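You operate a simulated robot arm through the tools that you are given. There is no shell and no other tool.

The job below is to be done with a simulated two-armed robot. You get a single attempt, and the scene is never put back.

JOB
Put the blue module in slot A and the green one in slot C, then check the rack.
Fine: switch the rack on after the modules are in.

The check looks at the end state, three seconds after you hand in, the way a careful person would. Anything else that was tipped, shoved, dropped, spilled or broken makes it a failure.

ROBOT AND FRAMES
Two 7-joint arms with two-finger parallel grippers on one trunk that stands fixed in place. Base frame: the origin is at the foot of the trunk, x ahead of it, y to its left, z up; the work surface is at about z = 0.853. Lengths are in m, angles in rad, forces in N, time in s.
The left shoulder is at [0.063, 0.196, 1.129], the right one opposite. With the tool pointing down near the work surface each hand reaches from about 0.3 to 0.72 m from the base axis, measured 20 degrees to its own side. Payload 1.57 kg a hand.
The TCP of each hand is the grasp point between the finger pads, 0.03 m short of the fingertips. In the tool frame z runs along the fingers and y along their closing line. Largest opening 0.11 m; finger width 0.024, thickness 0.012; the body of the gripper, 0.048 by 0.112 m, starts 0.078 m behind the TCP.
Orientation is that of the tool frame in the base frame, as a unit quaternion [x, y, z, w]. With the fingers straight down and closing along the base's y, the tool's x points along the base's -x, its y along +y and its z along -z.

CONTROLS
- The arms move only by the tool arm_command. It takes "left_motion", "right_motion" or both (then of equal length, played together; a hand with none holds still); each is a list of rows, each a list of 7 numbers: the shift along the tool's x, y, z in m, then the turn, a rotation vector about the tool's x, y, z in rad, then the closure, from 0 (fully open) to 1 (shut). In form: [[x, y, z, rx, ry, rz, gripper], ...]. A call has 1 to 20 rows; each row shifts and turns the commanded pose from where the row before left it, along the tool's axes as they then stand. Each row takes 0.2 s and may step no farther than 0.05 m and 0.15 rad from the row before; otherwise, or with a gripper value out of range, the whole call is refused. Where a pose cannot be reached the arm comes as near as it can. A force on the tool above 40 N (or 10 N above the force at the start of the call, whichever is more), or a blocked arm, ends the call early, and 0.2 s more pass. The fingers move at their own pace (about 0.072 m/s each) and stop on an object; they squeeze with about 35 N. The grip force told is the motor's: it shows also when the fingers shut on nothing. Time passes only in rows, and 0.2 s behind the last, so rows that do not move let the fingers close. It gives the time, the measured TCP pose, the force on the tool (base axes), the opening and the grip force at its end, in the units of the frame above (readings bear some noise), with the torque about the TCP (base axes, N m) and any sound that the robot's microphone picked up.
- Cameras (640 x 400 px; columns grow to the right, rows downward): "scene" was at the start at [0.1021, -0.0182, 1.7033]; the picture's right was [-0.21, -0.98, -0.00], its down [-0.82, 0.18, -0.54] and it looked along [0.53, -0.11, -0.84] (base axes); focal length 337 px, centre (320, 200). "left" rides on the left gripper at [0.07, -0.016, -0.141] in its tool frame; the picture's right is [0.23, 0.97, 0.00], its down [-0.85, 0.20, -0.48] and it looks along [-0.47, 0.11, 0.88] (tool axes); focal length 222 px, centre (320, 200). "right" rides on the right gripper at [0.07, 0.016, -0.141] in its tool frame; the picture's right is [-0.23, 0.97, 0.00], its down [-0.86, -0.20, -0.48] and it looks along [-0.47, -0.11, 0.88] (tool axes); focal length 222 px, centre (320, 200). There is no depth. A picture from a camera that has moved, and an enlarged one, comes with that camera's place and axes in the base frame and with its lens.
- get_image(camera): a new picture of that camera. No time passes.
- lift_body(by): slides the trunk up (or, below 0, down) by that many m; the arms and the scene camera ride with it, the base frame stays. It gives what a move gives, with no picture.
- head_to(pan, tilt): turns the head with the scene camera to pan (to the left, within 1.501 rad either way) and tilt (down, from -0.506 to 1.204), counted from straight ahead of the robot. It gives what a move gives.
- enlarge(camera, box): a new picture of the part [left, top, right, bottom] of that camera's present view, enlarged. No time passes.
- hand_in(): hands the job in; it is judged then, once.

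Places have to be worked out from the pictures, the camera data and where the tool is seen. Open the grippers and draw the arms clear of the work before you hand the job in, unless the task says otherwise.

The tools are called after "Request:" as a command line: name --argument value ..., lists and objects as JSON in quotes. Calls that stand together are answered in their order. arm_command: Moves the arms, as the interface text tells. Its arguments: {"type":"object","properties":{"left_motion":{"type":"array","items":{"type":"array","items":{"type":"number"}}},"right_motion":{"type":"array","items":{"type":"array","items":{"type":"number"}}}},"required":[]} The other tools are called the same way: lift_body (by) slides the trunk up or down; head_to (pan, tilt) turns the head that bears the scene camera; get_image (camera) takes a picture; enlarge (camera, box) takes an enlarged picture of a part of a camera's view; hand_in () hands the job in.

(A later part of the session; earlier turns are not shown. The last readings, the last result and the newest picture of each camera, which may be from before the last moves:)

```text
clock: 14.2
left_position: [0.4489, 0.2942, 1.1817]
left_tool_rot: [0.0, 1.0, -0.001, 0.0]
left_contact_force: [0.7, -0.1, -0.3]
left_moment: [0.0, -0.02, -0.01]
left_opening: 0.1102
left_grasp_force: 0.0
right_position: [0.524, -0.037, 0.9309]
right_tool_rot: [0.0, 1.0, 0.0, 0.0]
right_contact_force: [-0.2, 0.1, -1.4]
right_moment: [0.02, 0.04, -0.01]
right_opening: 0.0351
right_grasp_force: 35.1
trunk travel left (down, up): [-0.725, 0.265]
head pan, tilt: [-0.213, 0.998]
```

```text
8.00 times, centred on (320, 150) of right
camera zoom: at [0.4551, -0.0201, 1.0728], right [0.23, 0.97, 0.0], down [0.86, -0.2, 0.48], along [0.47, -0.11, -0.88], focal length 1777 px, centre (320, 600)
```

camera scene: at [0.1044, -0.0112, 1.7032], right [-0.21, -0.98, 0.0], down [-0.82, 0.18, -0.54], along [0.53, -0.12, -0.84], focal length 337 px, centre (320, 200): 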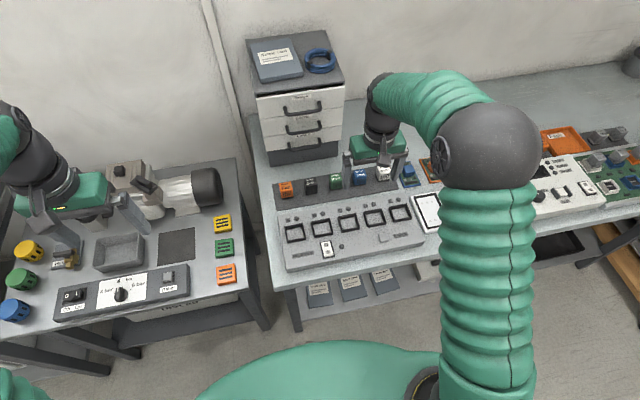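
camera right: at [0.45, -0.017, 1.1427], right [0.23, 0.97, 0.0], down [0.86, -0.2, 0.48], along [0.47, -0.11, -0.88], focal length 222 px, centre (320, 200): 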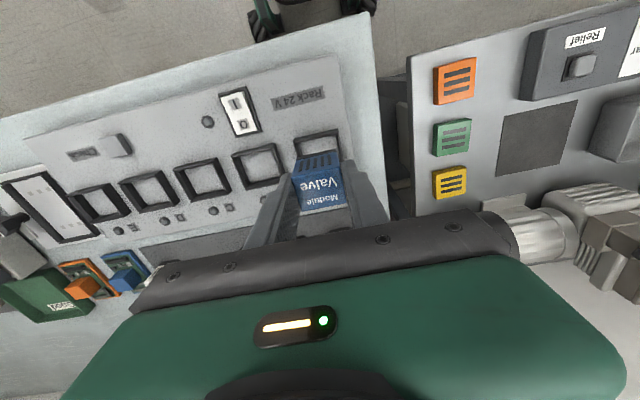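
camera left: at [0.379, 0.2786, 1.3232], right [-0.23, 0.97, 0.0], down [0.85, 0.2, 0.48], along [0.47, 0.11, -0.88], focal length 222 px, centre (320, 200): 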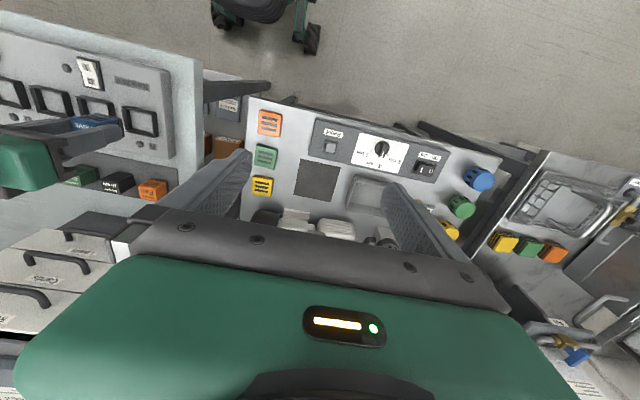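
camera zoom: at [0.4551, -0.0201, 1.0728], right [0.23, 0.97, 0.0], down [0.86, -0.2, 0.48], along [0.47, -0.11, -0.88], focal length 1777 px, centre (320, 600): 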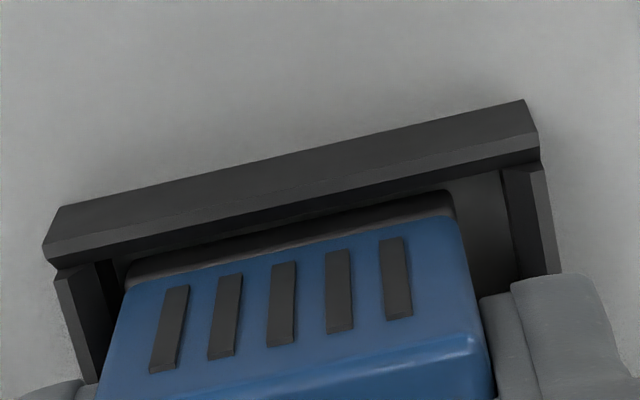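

It is entering the frame with no contact force. I'll lower another 6 mm in 2 mm steps.

Request:
arm_command --right_motion '[[0, 0, 0.002, 0, 0, 0, 0.8], [0, 0, 0.002, 0, 0, 0, 0.8], [0, 0, 0.002, 0, 0, 0, 0.8], [0, 0, 0, 0, 0, 0, 0.8]]'

Request:
enlarge --camera "scene" --box '[280, 222, 312, 242]'

Request:
enlarge --camera "right" --box '[280, 125, 360, 175]'

```text
clock: 15.2
left_position: [0.4467, 0.2936, 1.1825]
left_tool_rot: [0.0, 1.0, 0.0, 0.001]
left_contact_force: [0.1, 0.4, 0.0]
left_moment: [-0.03, 0.02, -0.02]
left_opening: 0.11
left_grasp_force: 0.1
right_position: [0.5235, -0.0352, 0.9271]
right_tool_rot: [0.0, 1.0, 0.0, 0.002]
right_contact_force: [2.1, -0.1, 22.1]
right_moment: [0.03, 0.14, 0.02]
right_opening: 0.035
right_grasp_force: 35.2
trunk travel left (down, up): [-0.725, 0.265]
head pan, tilt: [-0.213, 0.998]
```

```text
16.00 times, centred on (296, 232) of scene
camera zoom: at [0.0987, -0.0143, 1.7039], right [-0.21, -0.98, 0.0], down [-0.82, 0.18, -0.54], along [0.53, -0.12, -0.84], focal length 5393 px, centre (704, -312)
```

zoom: 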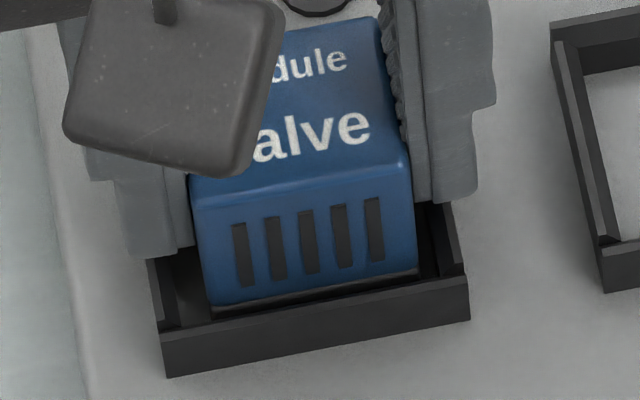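

```text
8.00 times, centred on (320, 150) of right
camera zoom: at [0.4546, -0.0198, 1.0689], right [0.23, 0.97, 0.0], down [0.85, -0.2, 0.48], along [0.47, -0.11, -0.88], focal length 1777 px, centre (320, 600)
```

zoom: 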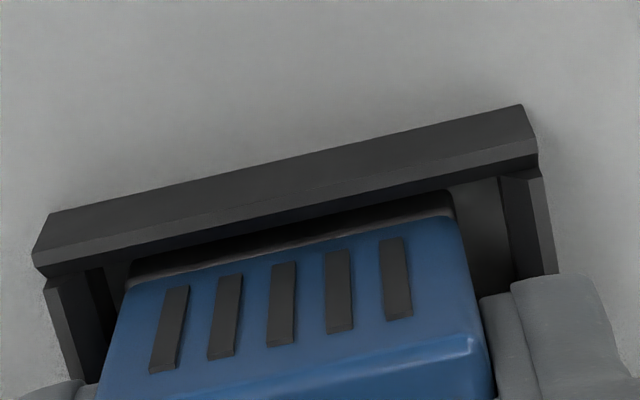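

There's 22 N of upward force at TCP z=0.927. The module base is down inside the walls with gaps on all sides, so it is seated on the plate. I'll relax the downward push by 2 mm, then open.

Request:
arm_command --right_motion '[[0, 0, -0.002, 0, 0, 0, 0.8], [0, 0, 0, 0, 0, 0, 0.8], [0, 0, 0, 0, 0, 0, 0.45], [0, 0, 0, 0, 0, 0, 0.45], [0, 0, 0, 0, 0, 0, 0.45]]'

Request:
enlarge --camera "scene" --box '[280, 212, 328, 242]'

Request:
enlarge --camera "right" --box '[260, 125, 380, 200]'

```text
clock: 16.4
left_position: [0.4498, 0.2951, 1.1817]
left_tool_rot: [0.0, 1.0, -0.001, -0.001]
left_contact_force: [-0.3, 0.0, 1.0]
left_moment: [0.03, -0.03, -0.02]
left_opening: 0.1098
left_grasp_force: 0.1
right_position: [0.5252, -0.0366, 0.9269]
right_tool_rot: [-0.001, 1.0, -0.001, -0.001]
right_contact_force: [0.3, 0.3, 0.6]
right_moment: [0.0, 0.0, 0.0]
right_opening: 0.0603
right_grasp_force: 0.2
trunk travel left (down, up): [-0.725, 0.265]
head pan, tilt: [-0.213, 0.998]
```

```text
13.33 times, centred on (304, 227) of scene
camera zoom: at [0.1025, -0.0144, 1.7033], right [-0.21, -0.98, 0.0], down [-0.82, 0.18, -0.54], along [0.53, -0.12, -0.84], focal length 4494 px, centre (533, -160)
```

zoom: 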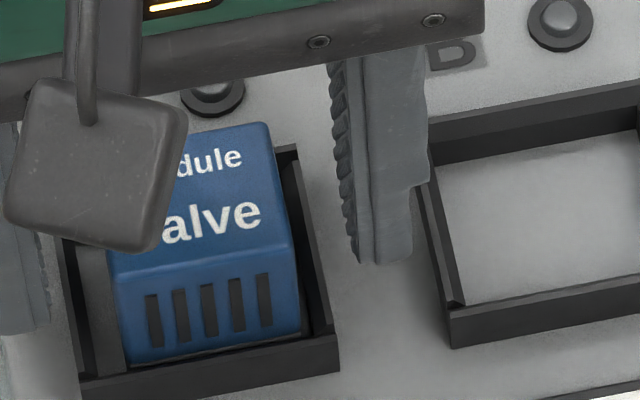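

```text
5.33 times, centred on (320, 162) of right
camera zoom: at [0.4551, -0.0203, 1.0685], right [0.23, 0.97, 0.0], down [0.86, -0.2, 0.48], along [0.47, -0.11, -0.88], focal length 1185 px, centre (320, 400)
```

zoom: 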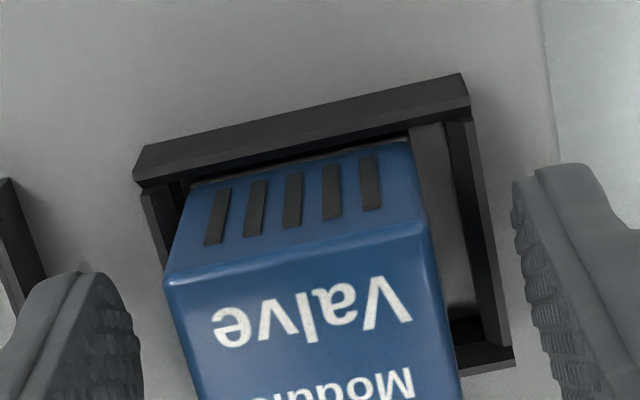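

The fingers are free and the module settled a little lower. I'll raise the hand straight up and inspect how it sits.

Request:
arm_command --right_motion '[[0, 0, -0.02, 0, 0, 0, 0.45], [0, 0, -0.03, 0, 0, 0, 0.45], [0, 0, -0.04, 0, 0, 0, 0.4], [0, 0, -0.02, 0, 0, 0, 0.4], [0, 0, 0, 0, 0, 0, 0.4]]'

Request:
enlarge --camera "scene" --box '[270, 195, 350, 245]'

Request:
enlarge --camera "right" --box '[260, 95, 380, 170]'

Request:
enlarge --camera "left" --box '[80, 80, 200, 155]'

```text
clock: 17.6
left_position: [0.4491, 0.2949, 1.1824]
left_tool_rot: [0.0, 1.0, 0.0, 0.0]
left_contact_force: [0.0, -0.1, 0.6]
left_moment: [0.01, 0.01, -0.03]
left_opening: 0.1101
left_grasp_force: 0.0
right_position: [0.5248, -0.0375, 1.0389]
right_tool_rot: [0.0, 1.0, -0.001, 0.0]
right_contact_force: [0.2, 0.4, 0.1]
right_moment: [0.03, 0.03, -0.01]
right_opening: 0.0658
right_grasp_force: 0.1
trunk travel left (down, up): [-0.725, 0.265]
head pan, tilt: [-0.213, 0.998]
```

```text
8.00 times, centred on (310, 220) of scene
camera zoom: at [0.1028, -0.0146, 1.7033], right [-0.21, -0.98, 0.0], down [-0.82, 0.18, -0.54], along [0.53, -0.12, -0.84], focal length 2696 px, centre (400, 40)
```

zoom: 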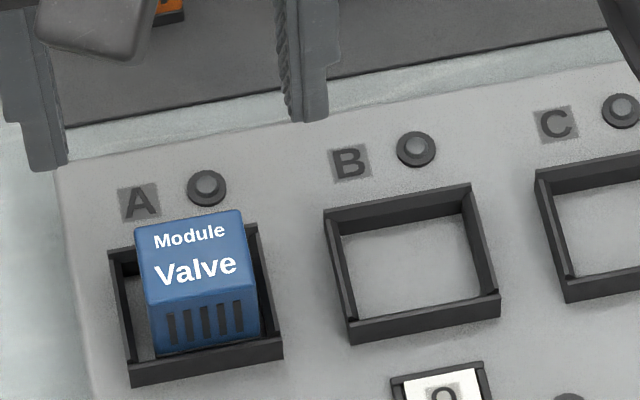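

```text
5.33 times, centred on (320, 132) of right
camera zoom: at [0.4551, -0.0204, 1.1788], right [0.23, 0.97, 0.0], down [0.86, -0.2, 0.48], along [0.47, -0.11, -0.88], focal length 1185 px, centre (320, 560)
```

zoom: 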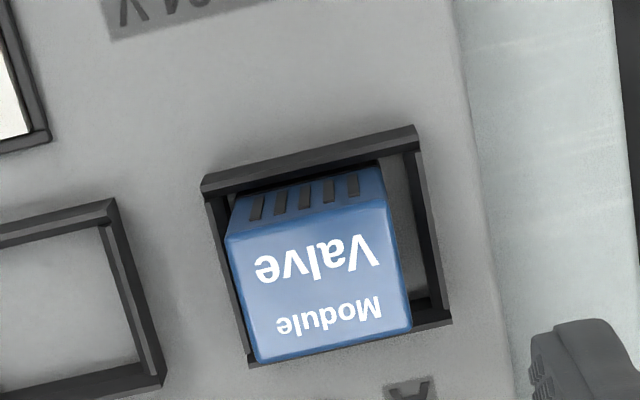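

```text
5.33 times, centred on (140, 118) of left
camera zoom: at [0.3799, 0.279, 1.3228], right [-0.23, 0.97, 0.0], down [0.86, 0.2, 0.48], along [0.47, 0.11, -0.88], focal length 1185 px, centre (1280, 640)
```

zoom: 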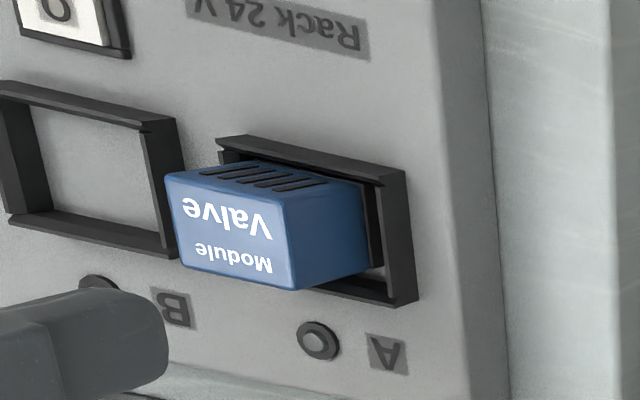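

The Valve is in slot A. I'll zoom further to be sure it's flat and not leaning on a wall.

Request:
enlarge --camera "right" --box '[285, 110, 349, 150]'

Request:
enlarge --camera "scene" --box '[280, 218, 312, 238]'

Request:
enlarge --camera "left" --box '[105, 95, 169, 135]'

```text
10.00 times, centred on (317, 130) of right
camera zoom: at [0.4551, -0.0204, 1.1788], right [0.23, 0.97, 0.0], down [0.86, -0.2, 0.48], along [0.47, -0.11, -0.88], focal length 2221 px, centre (350, 900)
```

zoom: 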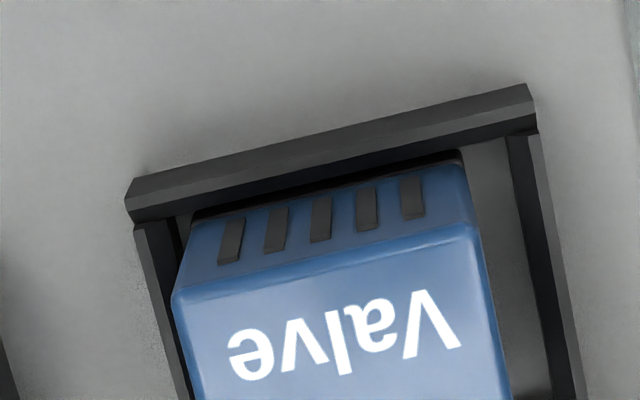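

```text
16.00 times, centred on (296, 228) of scene
camera zoom: at [0.1028, -0.0146, 1.7033], right [-0.21, -0.98, 0.0], down [-0.82, 0.18, -0.54], along [0.53, -0.12, -0.84], focal length 5393 px, centre (704, -248)
```

zoom: 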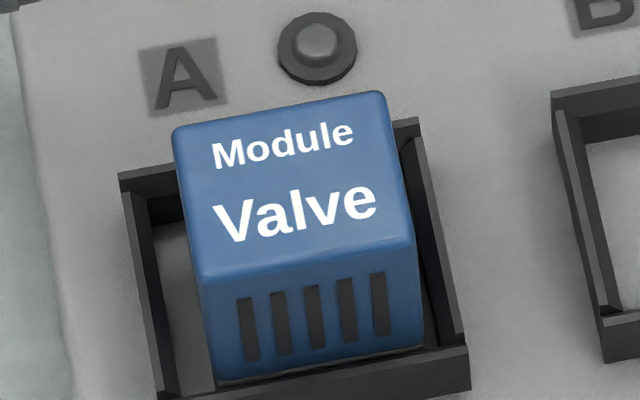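

```text
10.00 times, centred on (137, 115) of left
camera zoom: at [0.3799, 0.279, 1.3228], right [-0.23, 0.97, 0.0], down [0.86, 0.2, 0.48], along [0.47, 0.11, -0.88], focal length 2221 px, centre (2150, 1050)
```

zoom: 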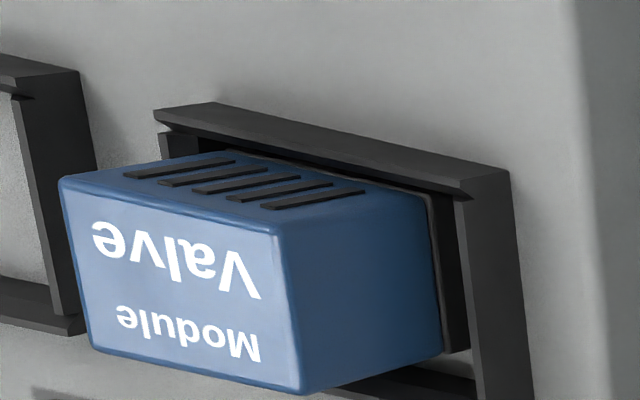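

The module's edges run parallel to the frame and there's clearance on all sides, so it sits flat in A. Next is the green Dryer. I'll move at height to above (0.677, -0.185).

Request:
arm_command --right_motion '[[-0.015, -0.02, 0, 0, 0, 0, 0.4], [-0.025, -0.025, 0, 0, 0, 0, 0.4], [-0.025, -0.025, 0, 0, 0, 0, 0.4], [-0.025, -0.025, 0.005, 0, 0, 0, 0.4], [-0.025, -0.025, 0.01, 0, 0, 0, 0.4], [-0.022, -0.022, 0.015, 0, 0, 0, 0.4], [-0.015, -0.006, 0.015, 0, 0, 0, 0.4], [0, 0, 0, 0, 0, 0, 0.4], [0, 0, 0, 0, 0, 0, 0.4]]'

Request:
get_image --camera "right"

Request:
enlarge --camera "right" --box '[240, 110, 400, 210]'

Request:
enlarge --camera "scene" --box '[270, 145, 430, 245]'

```text
clock: 19.6
left_position: [0.4497, 0.2937, 1.1827]
left_tool_rot: [0.0, 1.0, 0.0, 0.001]
left_contact_force: [-0.3, 0.3, -1.3]
left_moment: [-0.01, -0.01, 0.02]
left_opening: 0.1099
left_grasp_force: 0.0
right_position: [0.6748, -0.1853, 0.9939]
right_tool_rot: [0.0, 1.0, 0.0, 0.0]
right_contact_force: [0.6, 0.1, 0.4]
right_moment: [0.01, -0.01, 0.01]
right_opening: 0.0658
right_grasp_force: 0.1
trunk travel left (down, up): [-0.725, 0.265]
head pan, tilt: [-0.213, 0.998]
```

```text
taken
camera right: at [0.6068, -0.1692, 1.135], right [0.23, 0.97, 0.0], down [0.86, -0.2, 0.48], along [0.47, -0.11, -0.88], focal length 222 px, centre (320, 200)
```

right: 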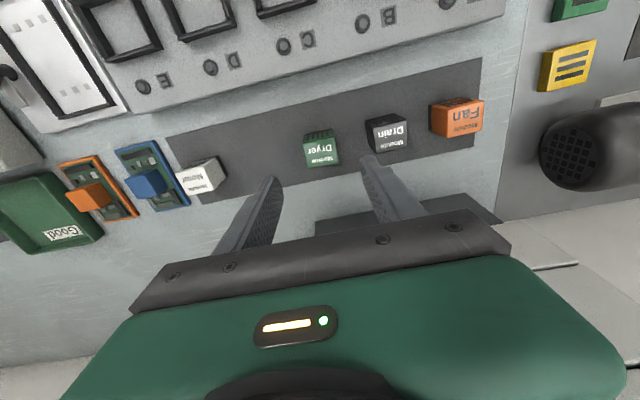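

```text
4.00 times, centred on (320, 160) of right
camera zoom: at [0.6068, -0.1692, 1.135], right [0.23, 0.97, 0.0], down [0.86, -0.2, 0.48], along [0.47, -0.11, -0.88], focal length 888 px, centre (320, 360)
```

zoom: 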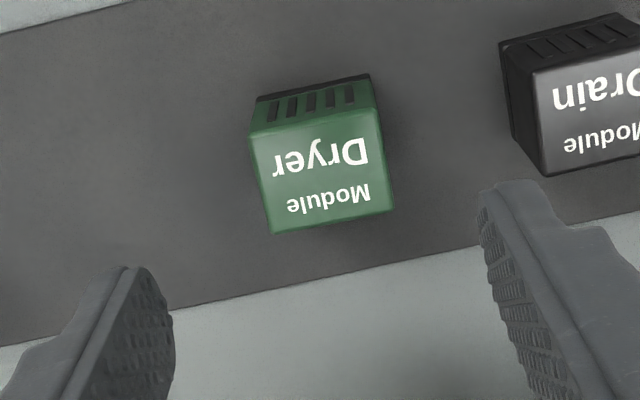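

```text
4.00 times, centred on (350, 195) of scene
camera zoom: at [0.1026, -0.0152, 1.7033], right [-0.21, -0.98, 0.0], down [-0.82, 0.18, -0.54], along [0.53, -0.12, -0.84], focal length 1348 px, centre (200, 220)
```

zoom: 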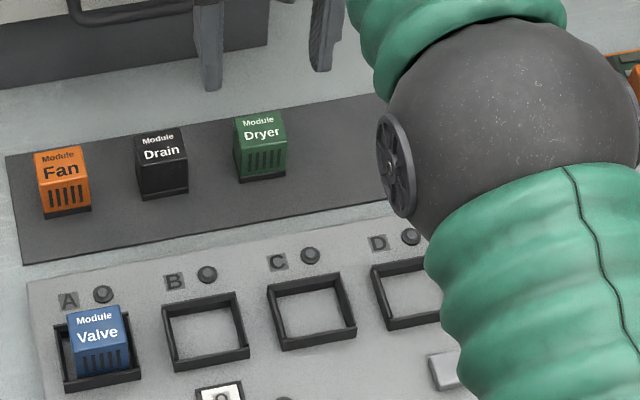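

The Dryer's top centre is about (0.6765, -0.185), and the hand is centred on it. I'll descend as before.

Request:
arm_command --right_motion '[[0, 0, 0.025, 0, 0, 0, 0.4], [0, 0, 0.025, 0, 0, 0, 0.4], [0, 0, 0.022, 0, 0, 0, 0.4], [0, 0, 0.02, 0, 0, 0, 0.4], [0, 0, 0, 0, 0, 0, 0.4]]'

Request:
enlarge --camera "right" --box '[240, 110, 400, 210]'

```text
clock: 20.8
left_position: [0.447, 0.2942, 1.1824]
left_tool_rot: [0.0, 1.0, 0.0, -0.001]
left_contact_force: [-0.5, 0.3, 0.5]
left_moment: [0.01, 0.01, 0.0]
left_opening: 0.1101
left_grasp_force: 0.1
right_position: [0.678, -0.1854, 0.899]
right_tool_rot: [0.0, 1.0, -0.001, 0.0]
right_contact_force: [-0.1, -0.7, -0.6]
right_moment: [0.0, 0.03, 0.04]
right_opening: 0.0658
right_grasp_force: 0.0
trunk travel left (down, up): [-0.725, 0.265]
head pan, tilt: [-0.213, 0.998]
```

```text
4.00 times, centred on (320, 160) of right
camera zoom: at [0.6078, -0.1687, 1.0417], right [0.23, 0.97, 0.0], down [0.86, -0.2, 0.48], along [0.47, -0.11, -0.88], focal length 888 px, centre (320, 360)
```

zoom: 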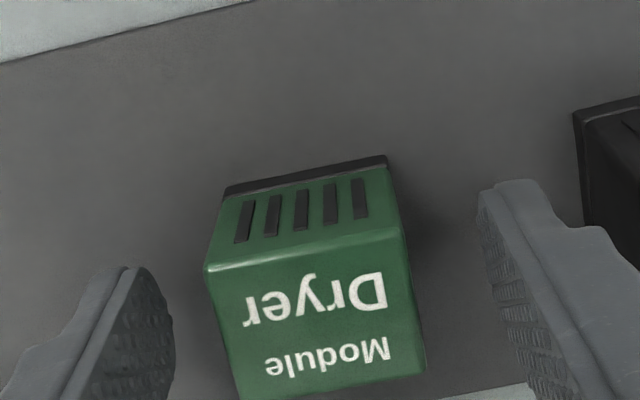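

The Dryer is centred between the pads with clearance to the Drain. I'll close on it.

Request:
arm_command --right_motion '[[0, -0.001, 0, 0, 0, 0, 0.4], [0, 0, 0, 0, 0, 0, 0.6], [0, 0, 0, 0, 0, 0, 0.75], [0, 0, 0, 0, 0, 0, 0.8], [0, 0, 0, 0, 0, 0, 0.8]]'

Request:
enlarge --camera "right" --box '[280, 125, 360, 175]'

```text
clock: 22.0
left_position: [0.4495, 0.2934, 1.1819]
left_tool_rot: [0.0, 1.0, -0.001, 0.0]
left_contact_force: [0.2, 0.2, 0.4]
left_moment: [0.0, 0.05, 0.03]
left_opening: 0.1103
left_grasp_force: 0.0
right_position: [0.678, -0.1854, 0.9007]
right_tool_rot: [0.0, 1.0, -0.002, 0.0]
right_contact_force: [-0.1, -0.3, 0.3]
right_moment: [-0.01, 0.03, 0.0]
right_opening: 0.0349
right_grasp_force: 35.2
trunk travel left (down, up): [-0.725, 0.265]
head pan, tilt: [-0.213, 0.998]
```

```text
8.00 times, centred on (320, 150) of right
camera zoom: at [0.6086, -0.1694, 1.0422], right [0.23, 0.97, 0.0], down [0.86, -0.2, 0.48], along [0.47, -0.11, -0.88], focal length 1777 px, centre (320, 600)
```

zoom: 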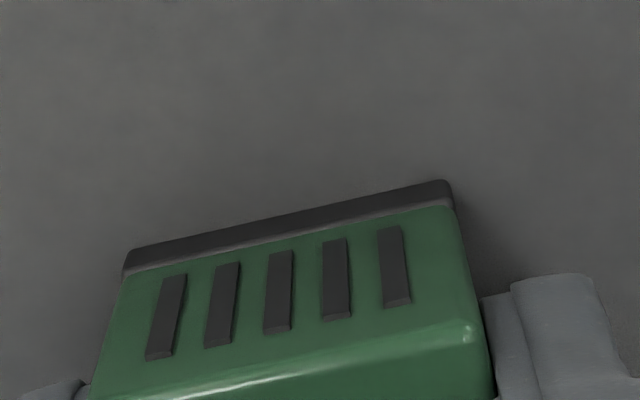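

Gripped at 0.035 opening and 35 N. The Dryer sits about 1 mm further forward in the hand than the Valve did. I'll lift it, then carry it straight back to above slot C.

Request:
arm_command --right_motion '[[0, 0, -0.01, 0, 0, 0, 0.8], [0, 0, -0.02, 0, 0, 0, 0.8], [0, 0, -0.03, 0, 0, 0, 0.8], [0, 0, -0.03, 0, 0, 0, 0.8], [0.01, 0, 0, 0, 0, 0, 0.8], [0.025, 0, 0, 0, 0, 0, 0.8], [0.03, 0, 0, 0, 0, 0, 0.8], [0.03, 0, 0, 0, 0, 0, 0.8], [0.03, 0, 0, 0, 0, 0, 0.8], [0.02, 0, 0, 0, 0, 0, 0.8], [0.006, 0, 0.01, 0, 0, 0, 0.8], [0, 0, 0.01, 0, 0, 0, 0.8], [0, 0, 0.01, 0, 0, 0, 0.8], [0, 0, 0, 0, 0, 0, 0.8], [0, 0, 0, 0, 0, 0, 0.8]]'

Request:
get_image --camera "right"

Request:
enlarge --camera "right" --box '[280, 115, 360, 165]'

Request:
enlarge --camera "scene" --box '[280, 190, 376, 250]'

```text
clock: 25.2
left_position: [0.4492, 0.2943, 1.1825]
left_tool_rot: [0.0, 1.0, 0.0, 0.0]
left_contact_force: [-0.7, 0.3, -0.1]
left_moment: [0.01, 0.02, 0.04]
left_opening: 0.1098
left_grasp_force: 0.0
right_position: [0.5254, -0.1859, 0.9601]
right_tool_rot: [0.0, 1.0, 0.0, 0.0]
right_contact_force: [0.4, -0.3, -1.2]
right_moment: [-0.02, 0.04, 0.03]
right_opening: 0.0348
right_grasp_force: 35.0
trunk travel left (down, up): [-0.725, 0.265]
head pan, tilt: [-0.213, 0.998]
```

```text
taken
camera right: at [0.4565, -0.1694, 1.1018], right [0.23, 0.97, 0.0], down [0.86, -0.2, 0.48], along [0.47, -0.11, -0.88], focal length 222 px, centre (320, 200)
```

right: 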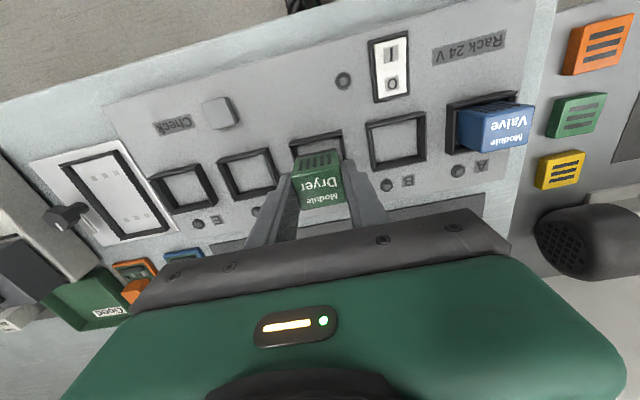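

```text
8.00 times, centred on (320, 140) of right
camera zoom: at [0.4565, -0.1694, 1.1018], right [0.23, 0.97, 0.0], down [0.86, -0.2, 0.48], along [0.47, -0.11, -0.88], focal length 1777 px, centre (320, 680)
```

zoom: 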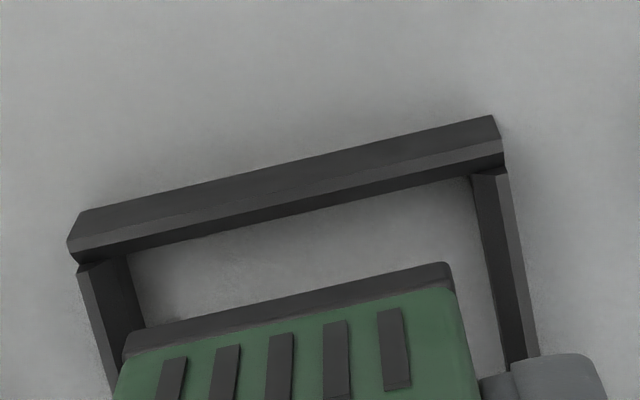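

```text
6.67 times, centred on (328, 220) of scene
camera zoom: at [0.1027, -0.0156, 1.7033], right [-0.21, -0.98, 0.0], down [-0.82, 0.18, -0.54], along [0.53, -0.11, -0.84], focal length 2247 px, centre (267, 67)
```

zoom: 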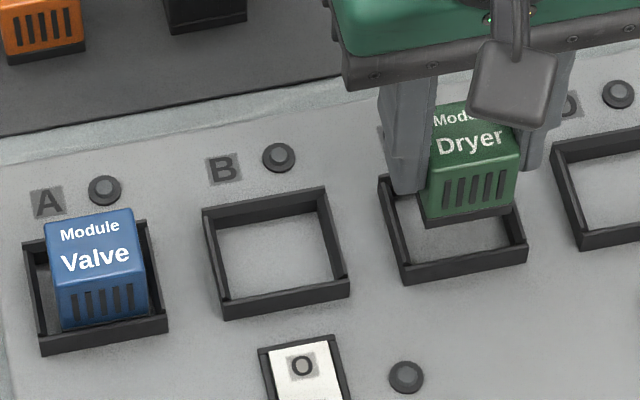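

The Valve sits well in A. Slot C's near inner edge is at x≈0.5058 with its centre at y≈-0.185, and the Dryer is centred in y with a near gap of about 2.7 mm. I'll shift +0.8 mm in x and lower to about 4 mm above the rim.

Request:
arm_command --right_motion '[[-0.0008, 0.0005, 0.006, 0, 0, 0, 0.8], [0, 0, 0.006, 0, 0, 0, 0.8], [0, 0, 0.005, 0, 0, 0, 0.8], [0, 0, 0, 0, 0, 0, 0.8], [0, 0, 0, 0, 0, 0, 0.8]]'

Request:
enlarge --camera "right" --box '[280, 115, 360, 165]'

Request:
enlarge --camera "scene" --box '[332, 210, 364, 230]'

```text
clock: 26.4
left_position: [0.4482, 0.2941, 1.1826]
left_tool_rot: [0.0, 1.0, 0.001, 0.0]
left_contact_force: [0.3, 0.4, -1.0]
left_moment: [0.04, 0.01, 0.02]
left_opening: 0.11
left_grasp_force: 0.0
right_position: [0.5251, -0.1845, 0.9439]
right_tool_rot: [0.0, 1.0, -0.001, 0.0]
right_contact_force: [0.0, 0.6, -0.4]
right_moment: [0.03, -0.01, -0.01]
right_opening: 0.0352
right_grasp_force: 34.5
trunk travel left (down, up): [-0.725, 0.265]
head pan, tilt: [-0.213, 0.998]
```

```text
8.00 times, centred on (320, 140) of right
camera zoom: at [0.4567, -0.1688, 1.0851], right [0.23, 0.97, 0.0], down [0.86, -0.2, 0.48], along [0.47, -0.11, -0.88], focal length 1777 px, centre (320, 680)
```

zoom: 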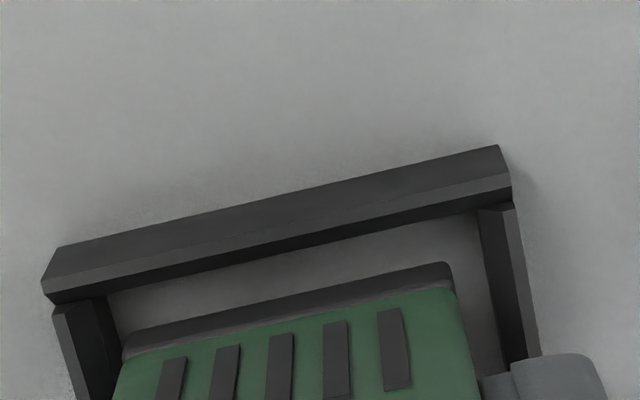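

```text
16.00 times, centred on (348, 220) of scene
camera zoom: at [0.1027, -0.0155, 1.7033], right [-0.21, -0.98, 0.0], down [-0.82, 0.18, -0.54], along [0.53, -0.11, -0.84], focal length 5393 px, centre (-128, -120)
```

zoom: 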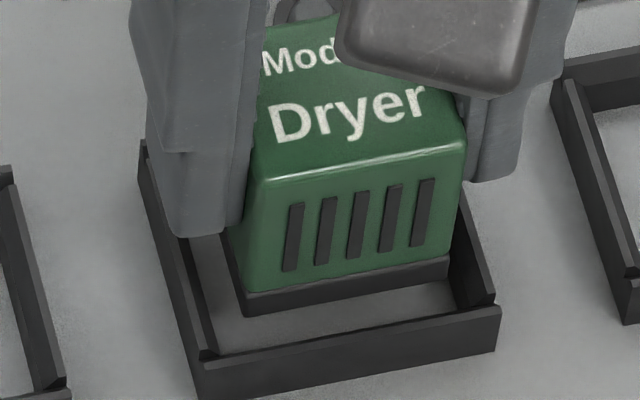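

Near gap ≈ 4.9 mm and 3.7 mm above the rim, which matches the Valve at the same stage. I'll move back 1 mm in x and lower 10 mm into the frame.

Request:
arm_command --right_motion '[[0.001, 0, 0, 0, 0, 0, 0.8], [0, 0, 0, 0, 0, 0, 0.8], [0, 0, 0.004, 0, 0, 0, 0.8], [0, 0, 0.004, 0, 0, 0, 0.8], [0, 0, 0.003, 0, 0, 0, 0.8], [0, 0, 0, 0, 0, 0, 0.8]]'

Request:
enlarge --camera "right" --box '[280, 115, 360, 165]'

Request:
enlarge --camera "scene" --box '[332, 210, 364, 230]'

```text
clock: 27.8
left_position: [0.4499, 0.2933, 1.1818]
left_tool_rot: [0.0, 1.0, 0.0, 0.0]
left_contact_force: [0.7, 0.0, -0.2]
left_moment: [0.0, 0.0, -0.03]
left_opening: 0.11
left_grasp_force: 0.1
right_position: [0.5244, -0.1855, 0.9329]
right_tool_rot: [0.0, 1.0, -0.001, -0.001]
right_contact_force: [-0.4, 0.4, 0.1]
right_moment: [0.02, 0.0, 0.02]
right_opening: 0.0353
right_grasp_force: 34.8
trunk travel left (down, up): [-0.725, 0.265]
head pan, tilt: [-0.213, 0.998]
```

```text
8.00 times, centred on (320, 140) of right
camera zoom: at [0.455, -0.1691, 1.0739], right [0.23, 0.97, 0.0], down [0.86, -0.2, 0.48], along [0.47, -0.11, -0.88], focal length 1777 px, centre (320, 680)
```

zoom: 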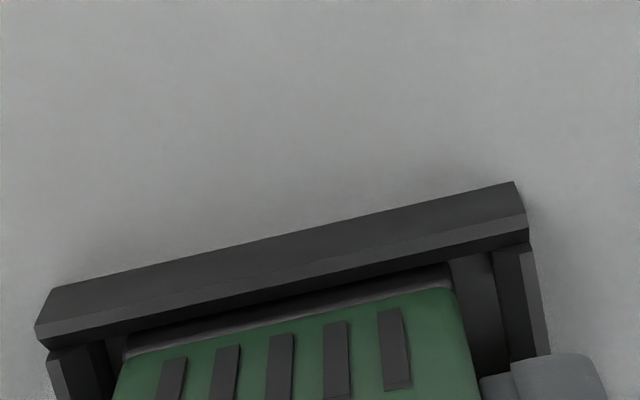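

```text
16.00 times, centred on (348, 220) of scene
camera zoom: at [0.1026, -0.0155, 1.7033], right [-0.21, -0.98, 0.0], down [-0.82, 0.18, -0.54], along [0.53, -0.11, -0.84], focal length 5393 px, centre (-128, -120)
```

zoom: 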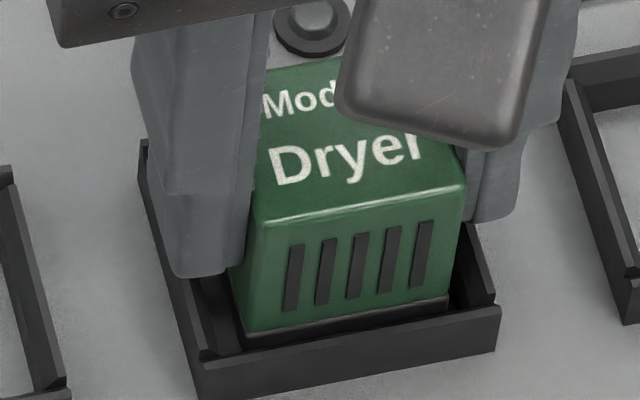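

It's going in freely with about 2.7 mm near clearance. I'll lower in 1.5–2 mm steps until it touches.

Request:
arm_command --right_motion '[[0, 0, 0.002, 0, 0, 0, 0.8], [0, 0, 0.002, 0, 0, 0, 0.8], [0, 0, 0.0015, 0, 0, 0, 0.8], [0, 0, 0.0015, 0, 0, 0, 0.8], [0, 0, 0, 0, 0, 0, 0.8]]'

Request:
enlarge --camera "scene" --box '[332, 210, 364, 230]'

```text
clock: 29.0
left_position: [0.4467, 0.294, 1.1826]
left_tool_rot: [0.0, 1.0, -0.001, 0.001]
left_contact_force: [-0.4, -0.6, 0.0]
left_moment: [0.01, 0.01, 0.01]
left_opening: 0.1099
left_grasp_force: 0.0
right_position: [0.5244, -0.1865, 0.928]
right_tool_rot: [0.0, 1.0, -0.001, 0.003]
right_contact_force: [3.6, -4.6, 22.8]
right_moment: [-0.08, 0.16, 0.05]
right_opening: 0.0349
right_grasp_force: 34.6
trunk travel left (down, up): [-0.725, 0.265]
head pan, tilt: [-0.213, 0.998]
```

```text
16.00 times, centred on (348, 220) of scene
camera zoom: at [0.0987, -0.0157, 1.704], right [-0.21, -0.98, 0.0], down [-0.82, 0.18, -0.54], along [0.53, -0.11, -0.84], focal length 5393 px, centre (-128, -120)
```

zoom: 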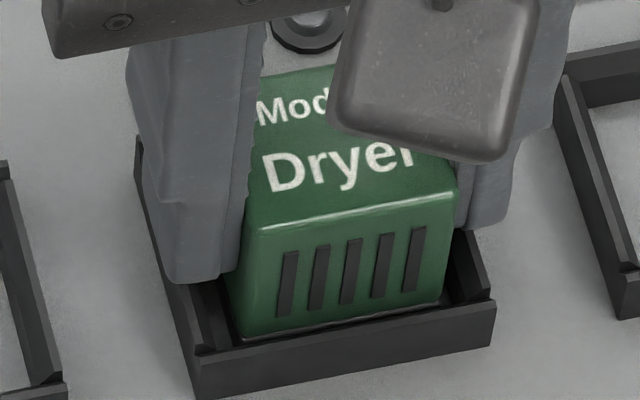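

The contact is 23 N at TCP z=0.928, the same depth as the Valve, so it's on the plate. I'll ease off and release.

Request:
arm_command --right_motion '[[0, 0, -0.002, 0, 0, 0, 0.8], [0, 0, 0, 0, 0, 0, 0.8], [0, 0, 0, 0, 0, 0, 0.45], [0, 0, 0, 0, 0, 0, 0.45], [0, 0, 0, 0, 0, 0, 0.45]]'

Request:
enlarge --camera "scene" --box '[324, 205, 372, 235]'

Request:
enlarge --camera "right" --box '[260, 125, 380, 200]'

```text
clock: 30.2
left_position: [0.4489, 0.2928, 1.1819]
left_tool_rot: [0.0, 1.0, 0.0, 0.0]
left_contact_force: [0.0, 0.7, 1.0]
left_moment: [-0.01, -0.02, -0.01]
left_opening: 0.1103
left_grasp_force: 0.1
right_position: [0.5248, -0.1858, 0.9268]
right_tool_rot: [0.0, 1.0, -0.001, 0.001]
right_contact_force: [0.0, -0.2, 0.9]
right_moment: [0.0, -0.02, 0.03]
right_opening: 0.0607
right_grasp_force: 0.0
trunk travel left (down, up): [-0.725, 0.265]
head pan, tilt: [-0.213, 0.998]
```

```text
13.33 times, centred on (348, 220) of scene
camera zoom: at [0.1025, -0.0154, 1.7033], right [-0.21, -0.98, 0.0], down [-0.82, 0.18, -0.54], along [0.53, -0.11, -0.84], focal length 4494 px, centre (-53, -67)
```

zoom: 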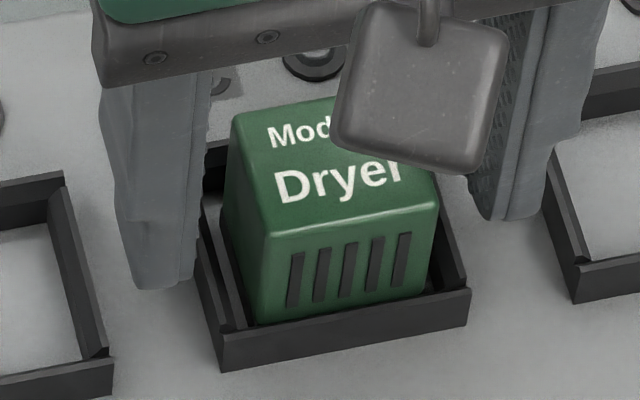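

```text
5.33 times, centred on (320, 162) of right
camera zoom: at [0.455, -0.169, 1.0686], right [0.23, 0.97, 0.0], down [0.86, -0.2, 0.48], along [0.47, -0.11, -0.88], focal length 1185 px, centre (320, 400)
```

zoom: 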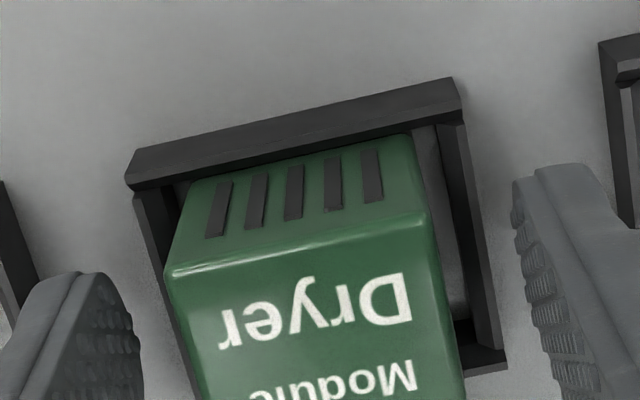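

The Dryer dropped into place in C. I'll raise clear, then move the hand (closing the fingers) to above the power rocker near (0.457, -0.107) for a look.

Request:
arm_command --right_motion '[[0, 0, -0.02, 0, 0, 0, 0.45], [0, 0, -0.03, 0, 0, 0, 0.45], [0, 0, -0.04, 0, 0, 0, 0.45], [0, 0, -0.03, 0, 0, 0, 0.45], [0.02, 0.025, 0, 0, 0, 0, 0.7], [0.025, 0.025, 0, 0, 0, 0, 1], [0.025, 0.028, 0, 0, 0, 0, 1], [0, 0, 0, 0, 0, 0, 1], [0, 0, 0, 0, 0, 0, 1]]'

Request:
get_image --camera "right"

Request:
enlarge --camera "scene" --box '[280, 190, 424, 280]'

Request:
enlarge --camera "right" --box '[240, 90, 400, 190]'

```text
clock: 32.2
left_position: [0.4484, 0.2942, 1.1824]
left_tool_rot: [0.0, 1.0, 0.0, 0.0]
left_contact_force: [-0.2, 0.0, 0.1]
left_moment: [0.03, -0.05, 0.02]
left_opening: 0.1099
left_grasp_force: 0.0
right_position: [0.455, -0.1079, 1.0495]
right_tool_rot: [-0.001, 1.0, -0.001, 0.0]
right_contact_force: [0.3, 0.1, 0.2]
right_moment: [0.01, -0.02, 0.0]
right_opening: 0.0002
right_grasp_force: 21.8
trunk travel left (down, up): [-0.725, 0.265]
head pan, tilt: [-0.213, 0.998]
```

```text
taken
camera right: at [0.3859, -0.0916, 1.1908], right [0.23, 0.97, 0.0], down [0.86, -0.2, 0.48], along [0.47, -0.11, -0.88], focal length 222 px, centre (320, 200)
```

right: 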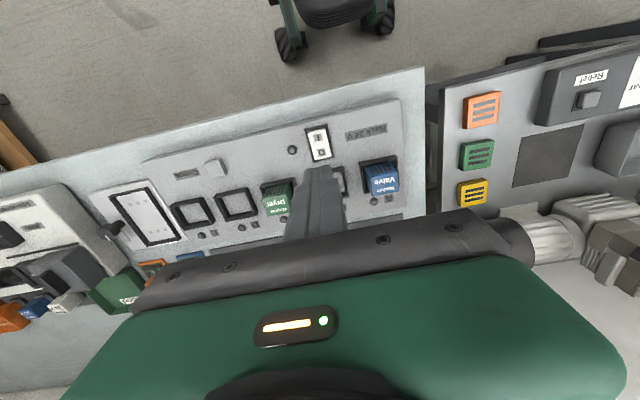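

```text
4.44 times, centred on (352, 235) of scene
camera zoom: at [0.1026, -0.0158, 1.7033], right [-0.21, -0.98, 0.0], down [-0.82, 0.18, -0.54], along [0.53, -0.11, -0.84], focal length 1498 px, centre (178, 44)
```

zoom: 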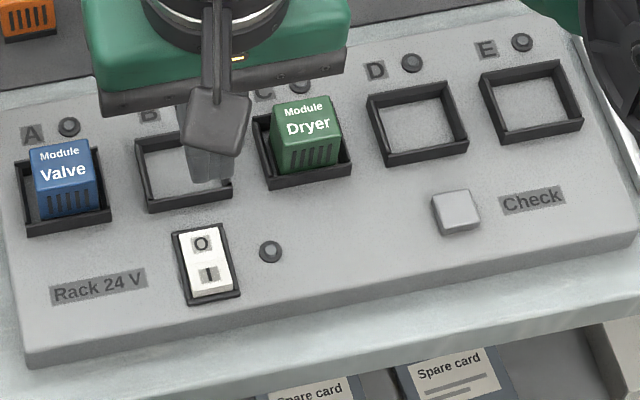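

```text
4.00 times, centred on (320, 140) of right
camera zoom: at [0.3859, -0.0916, 1.1908], right [0.23, 0.97, 0.0], down [0.86, -0.2, 0.48], along [0.47, -0.11, -0.88], focal length 888 px, centre (320, 440)
```

zoom: 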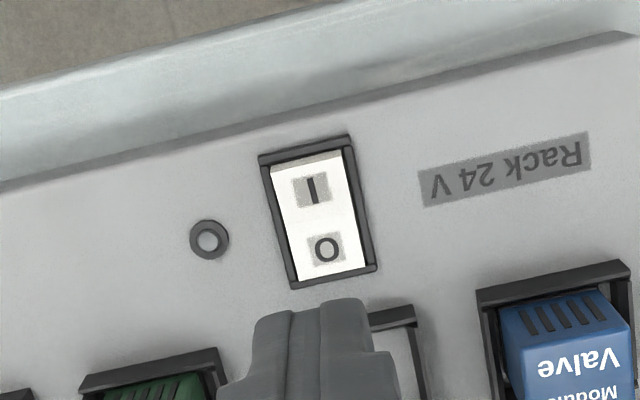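

Both modules sit flat, and the rocker's near half is marked "I" and stands raised, so it's off. The rocker spans x≈0.441–0.481 at y≈-0.1095, with its pivot near 0.461. I'll tilt the closed fingers about 20° so their near edge makes a narrow contact on the "I" half at x≈0.446, then come down partway to check.

Request:
arm_command --right_motion '[[0.0095, -0.0016, 0, 0, -0.1164, 0, 1], [0, 0, 0, 0, -0.1164, 0, 1], [0, 0, 0, 0, -0.1164, 0, 1], [0, 0, 0, 0, 0, 0, 1], [0.0077, 0, 0.0212, 0, 0, 0, 1], [0.0077, 0, 0.0212, 0, 0, 0, 1], [0.0077, 0, 0.0212, 0, 0, 0, 1], [0.0077, 0, 0.0212, 0, 0, 0, 1], [0, 0, 0, 0, 0, 0, 1], [0, 0, 0, 0, 0, 0, 1]]'

Request:
get_image --camera "right"

Request:
enlarge --camera "scene" --box '[290, 200, 386, 260]'

Request:
get_image --camera "left"

```text
clock: 34.4
left_position: [0.4476, 0.2944, 1.1822]
left_tool_rot: [0.0, 1.0, 0.0, 0.001]
left_contact_force: [-0.2, 0.5, -0.5]
left_moment: [-0.03, -0.02, 0.04]
left_opening: 0.1099
left_grasp_force: 0.1
right_position: [0.4429, -0.1078, 0.9576]
right_tool_rot: [-0.001, 0.985, 0.0, 0.173]
right_contact_force: [-0.3, 0.1, -0.8]
right_moment: [0.0, -0.01, 0.02]
right_opening: 0.0
right_grasp_force: 21.3
trunk travel left (down, up): [-0.725, 0.265]
head pan, tilt: [-0.213, 0.998]
```

```text
taken
camera right: at [0.3307, -0.0921, 1.065], right [0.21, 0.97, 0.08], down [0.64, -0.2, 0.74], along [0.74, -0.11, -0.67], focal length 222 px, centre (320, 200)
```

right: 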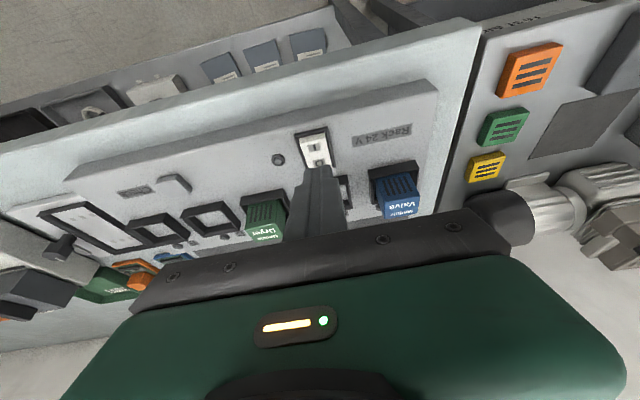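

```text
6.67 times, centred on (338, 230) of scene
camera zoom: at [0.1012, -0.0148, 1.7034], right [-0.21, -0.98, 0.0], down [-0.82, 0.18, -0.54], along [0.53, -0.12, -0.84], focal length 2247 px, centre (200, 0)
```

zoom: 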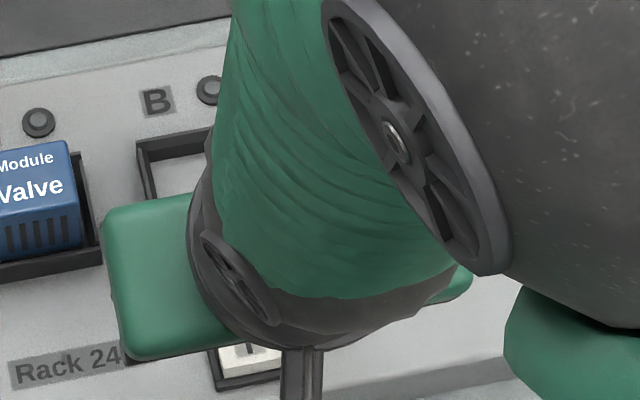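

```text
taken
camera left: at [0.3789, 0.2788, 1.3232], right [-0.23, 0.97, 0.0], down [0.85, 0.2, 0.48], along [0.47, 0.11, -0.88], focal length 222 px, centre (320, 200)
```

left: 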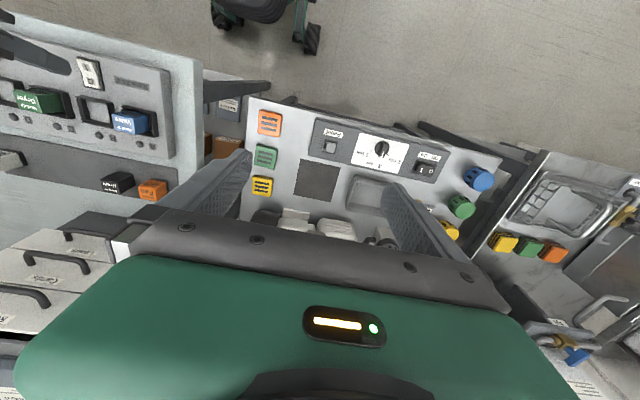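

The scene view is blocked by the wrist, but the left camera sees the rocker and fingertips. I'll enlarge both hand views.

Request:
enlarge --camera "left" --box '[40, 30, 152, 100]'

Request:
enlarge --camera "right" --box '[270, 115, 366, 175]'

```text
5.71 times, centred on (96, 65) of left
camera zoom: at [0.3789, 0.2788, 1.3232], right [-0.23, 0.97, 0.0], down [0.85, 0.2, 0.48], along [0.47, 0.11, -0.88], focal length 1269 px, centre (1600, 971)
```

zoom: 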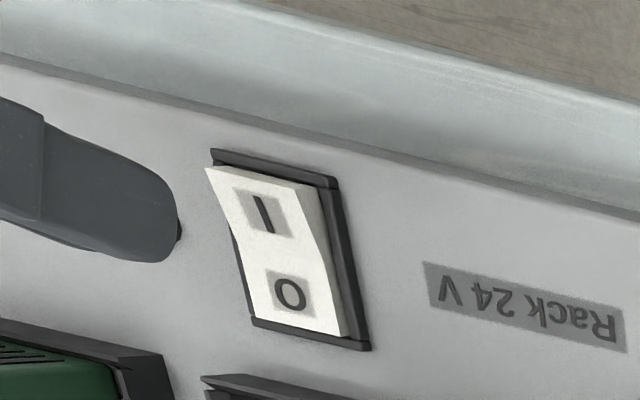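

```text
6.67 times, centred on (318, 145) of right
camera zoom: at [0.3307, -0.0921, 1.065], right [0.21, 0.97, 0.08], down [0.64, -0.2, 0.74], along [0.74, -0.11, -0.67], focal length 1481 px, centre (333, 567)
```

zoom: 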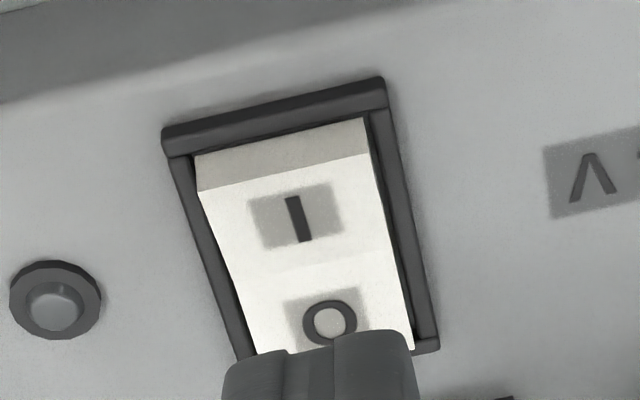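

The I end of the rocker is raised at x≈0.442, and the I label is at x≈0.451, y≈-0.110. The fingertip edge is at x≈0.445, so I'll shift +2 mm in x and -1.5 mm in y and come down close to the rocker.

Request:
arm_command --right_motion '[[0.0016, -0.0018, 0.01, 0, 0, 0, 1], [0.0034, 0, 0.0095, 0, 0, 0, 1], [0, 0, 0, 0, 0, 0, 1], [0, 0, 0, 0, 0, 0, 1]]'

Request:
enlarge --camera "left" --box '[40, 30, 152, 100]'

Request:
enlarge --camera "right" --box '[270, 115, 366, 175]'

```text
clock: 35.4
left_position: [0.448, 0.2962, 1.1823]
left_tool_rot: [-0.001, 1.0, -0.001, 0.0]
left_contact_force: [-0.2, 0.2, -0.6]
left_moment: [0.04, 0.0, -0.01]
left_opening: 0.11
left_grasp_force: 0.0
right_position: [0.4465, -0.1092, 0.9377]
right_tool_rot: [0.0, 0.985, -0.001, 0.174]
right_contact_force: [-0.4, -0.2, 0.4]
right_moment: [-0.03, -0.02, 0.01]
right_opening: 0.0
right_grasp_force: 20.9
trunk travel left (down, up): [-0.725, 0.265]
head pan, tilt: [-0.213, 0.998]
```

```text
5.71 times, centred on (96, 65) of left
camera zoom: at [0.3792, 0.2789, 1.323], right [-0.23, 0.97, 0.0], down [0.85, 0.2, 0.48], along [0.47, 0.11, -0.88], focal length 1269 px, centre (1600, 971)
```

zoom: 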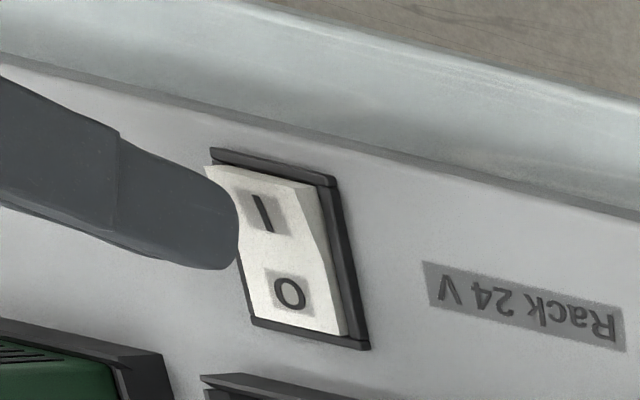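

```text
6.67 times, centred on (318, 145) of right
camera zoom: at [0.3331, -0.094, 1.0456], right [0.21, 0.97, 0.08], down [0.64, -0.2, 0.74], along [0.74, -0.11, -0.67], focal length 1481 px, centre (333, 567)
```

zoom: 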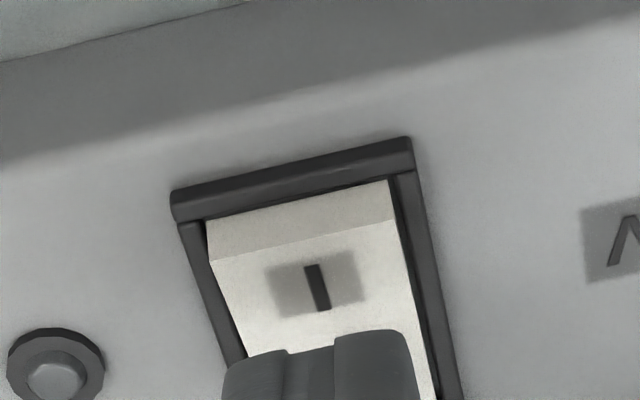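

Fingertips are centred over the rocker and headed for the I half. I'll press down in 2 mm steps, reading the force.

Request:
arm_command --right_motion '[[0.0007, 0, 0.0019, 0, 0, 0, 1], [0.0007, 0, 0.0019, 0, 0, 0, 1], [0.0007, 0, 0.0019, 0, 0, 0, 1], [0.0007, 0, 0.0019, 0, 0, 0, 1], [0, 0, 0, 0, 0, 0, 1]]'

Request:
enlarge --camera "left" --box '[40, 30, 152, 100]'

Request:
enlarge --camera "right" --box '[250, 115, 386, 200]'

```text
clock: 36.6
left_position: [0.4488, 0.2941, 1.1829]
left_tool_rot: [0.0, 1.0, -0.001, 0.001]
left_contact_force: [-0.1, 0.5, -0.4]
left_moment: [-0.03, -0.05, 0.0]
left_opening: 0.1097
left_grasp_force: 0.0
right_position: [0.4462, -0.1094, 0.9295]
right_tool_rot: [0.0, 0.985, -0.001, 0.173]
right_contact_force: [0.0, 0.1, -0.3]
right_moment: [0.0, -0.02, 0.02]
right_opening: 0.0
right_grasp_force: 20.9
trunk travel left (down, up): [-0.725, 0.265]
head pan, tilt: [-0.213, 0.998]
```

```text
5.71 times, centred on (96, 65) of left
camera zoom: at [0.3793, 0.2789, 1.323], right [-0.23, 0.97, 0.0], down [0.85, 0.2, 0.48], along [0.47, 0.11, -0.88], focal length 1269 px, centre (1600, 971)
```

zoom: 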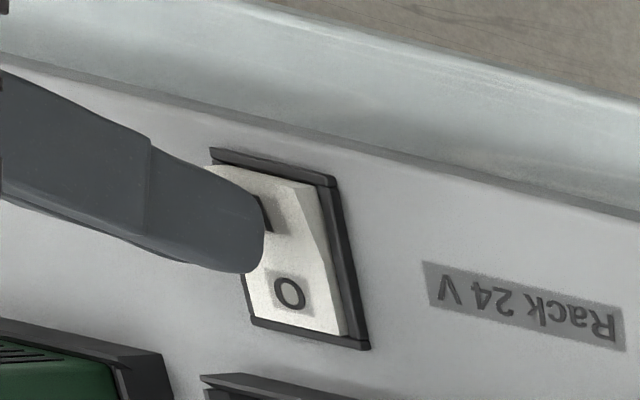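

```text
4.71 times, centred on (318, 158) of right
camera zoom: at [0.334, -0.0941, 1.0379], right [0.21, 0.97, 0.08], down [0.64, -0.2, 0.74], along [0.74, -0.11, -0.67], focal length 1045 px, centre (329, 400)
```

zoom: 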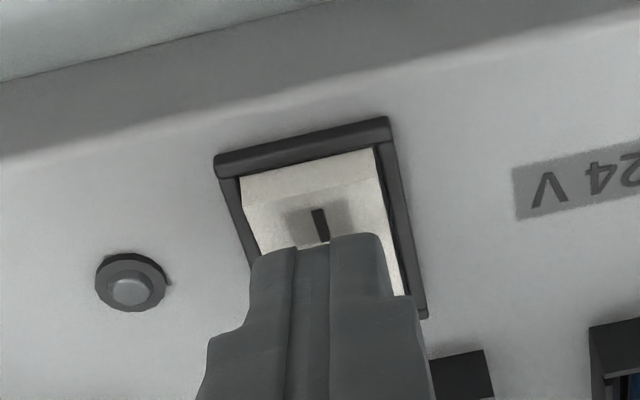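

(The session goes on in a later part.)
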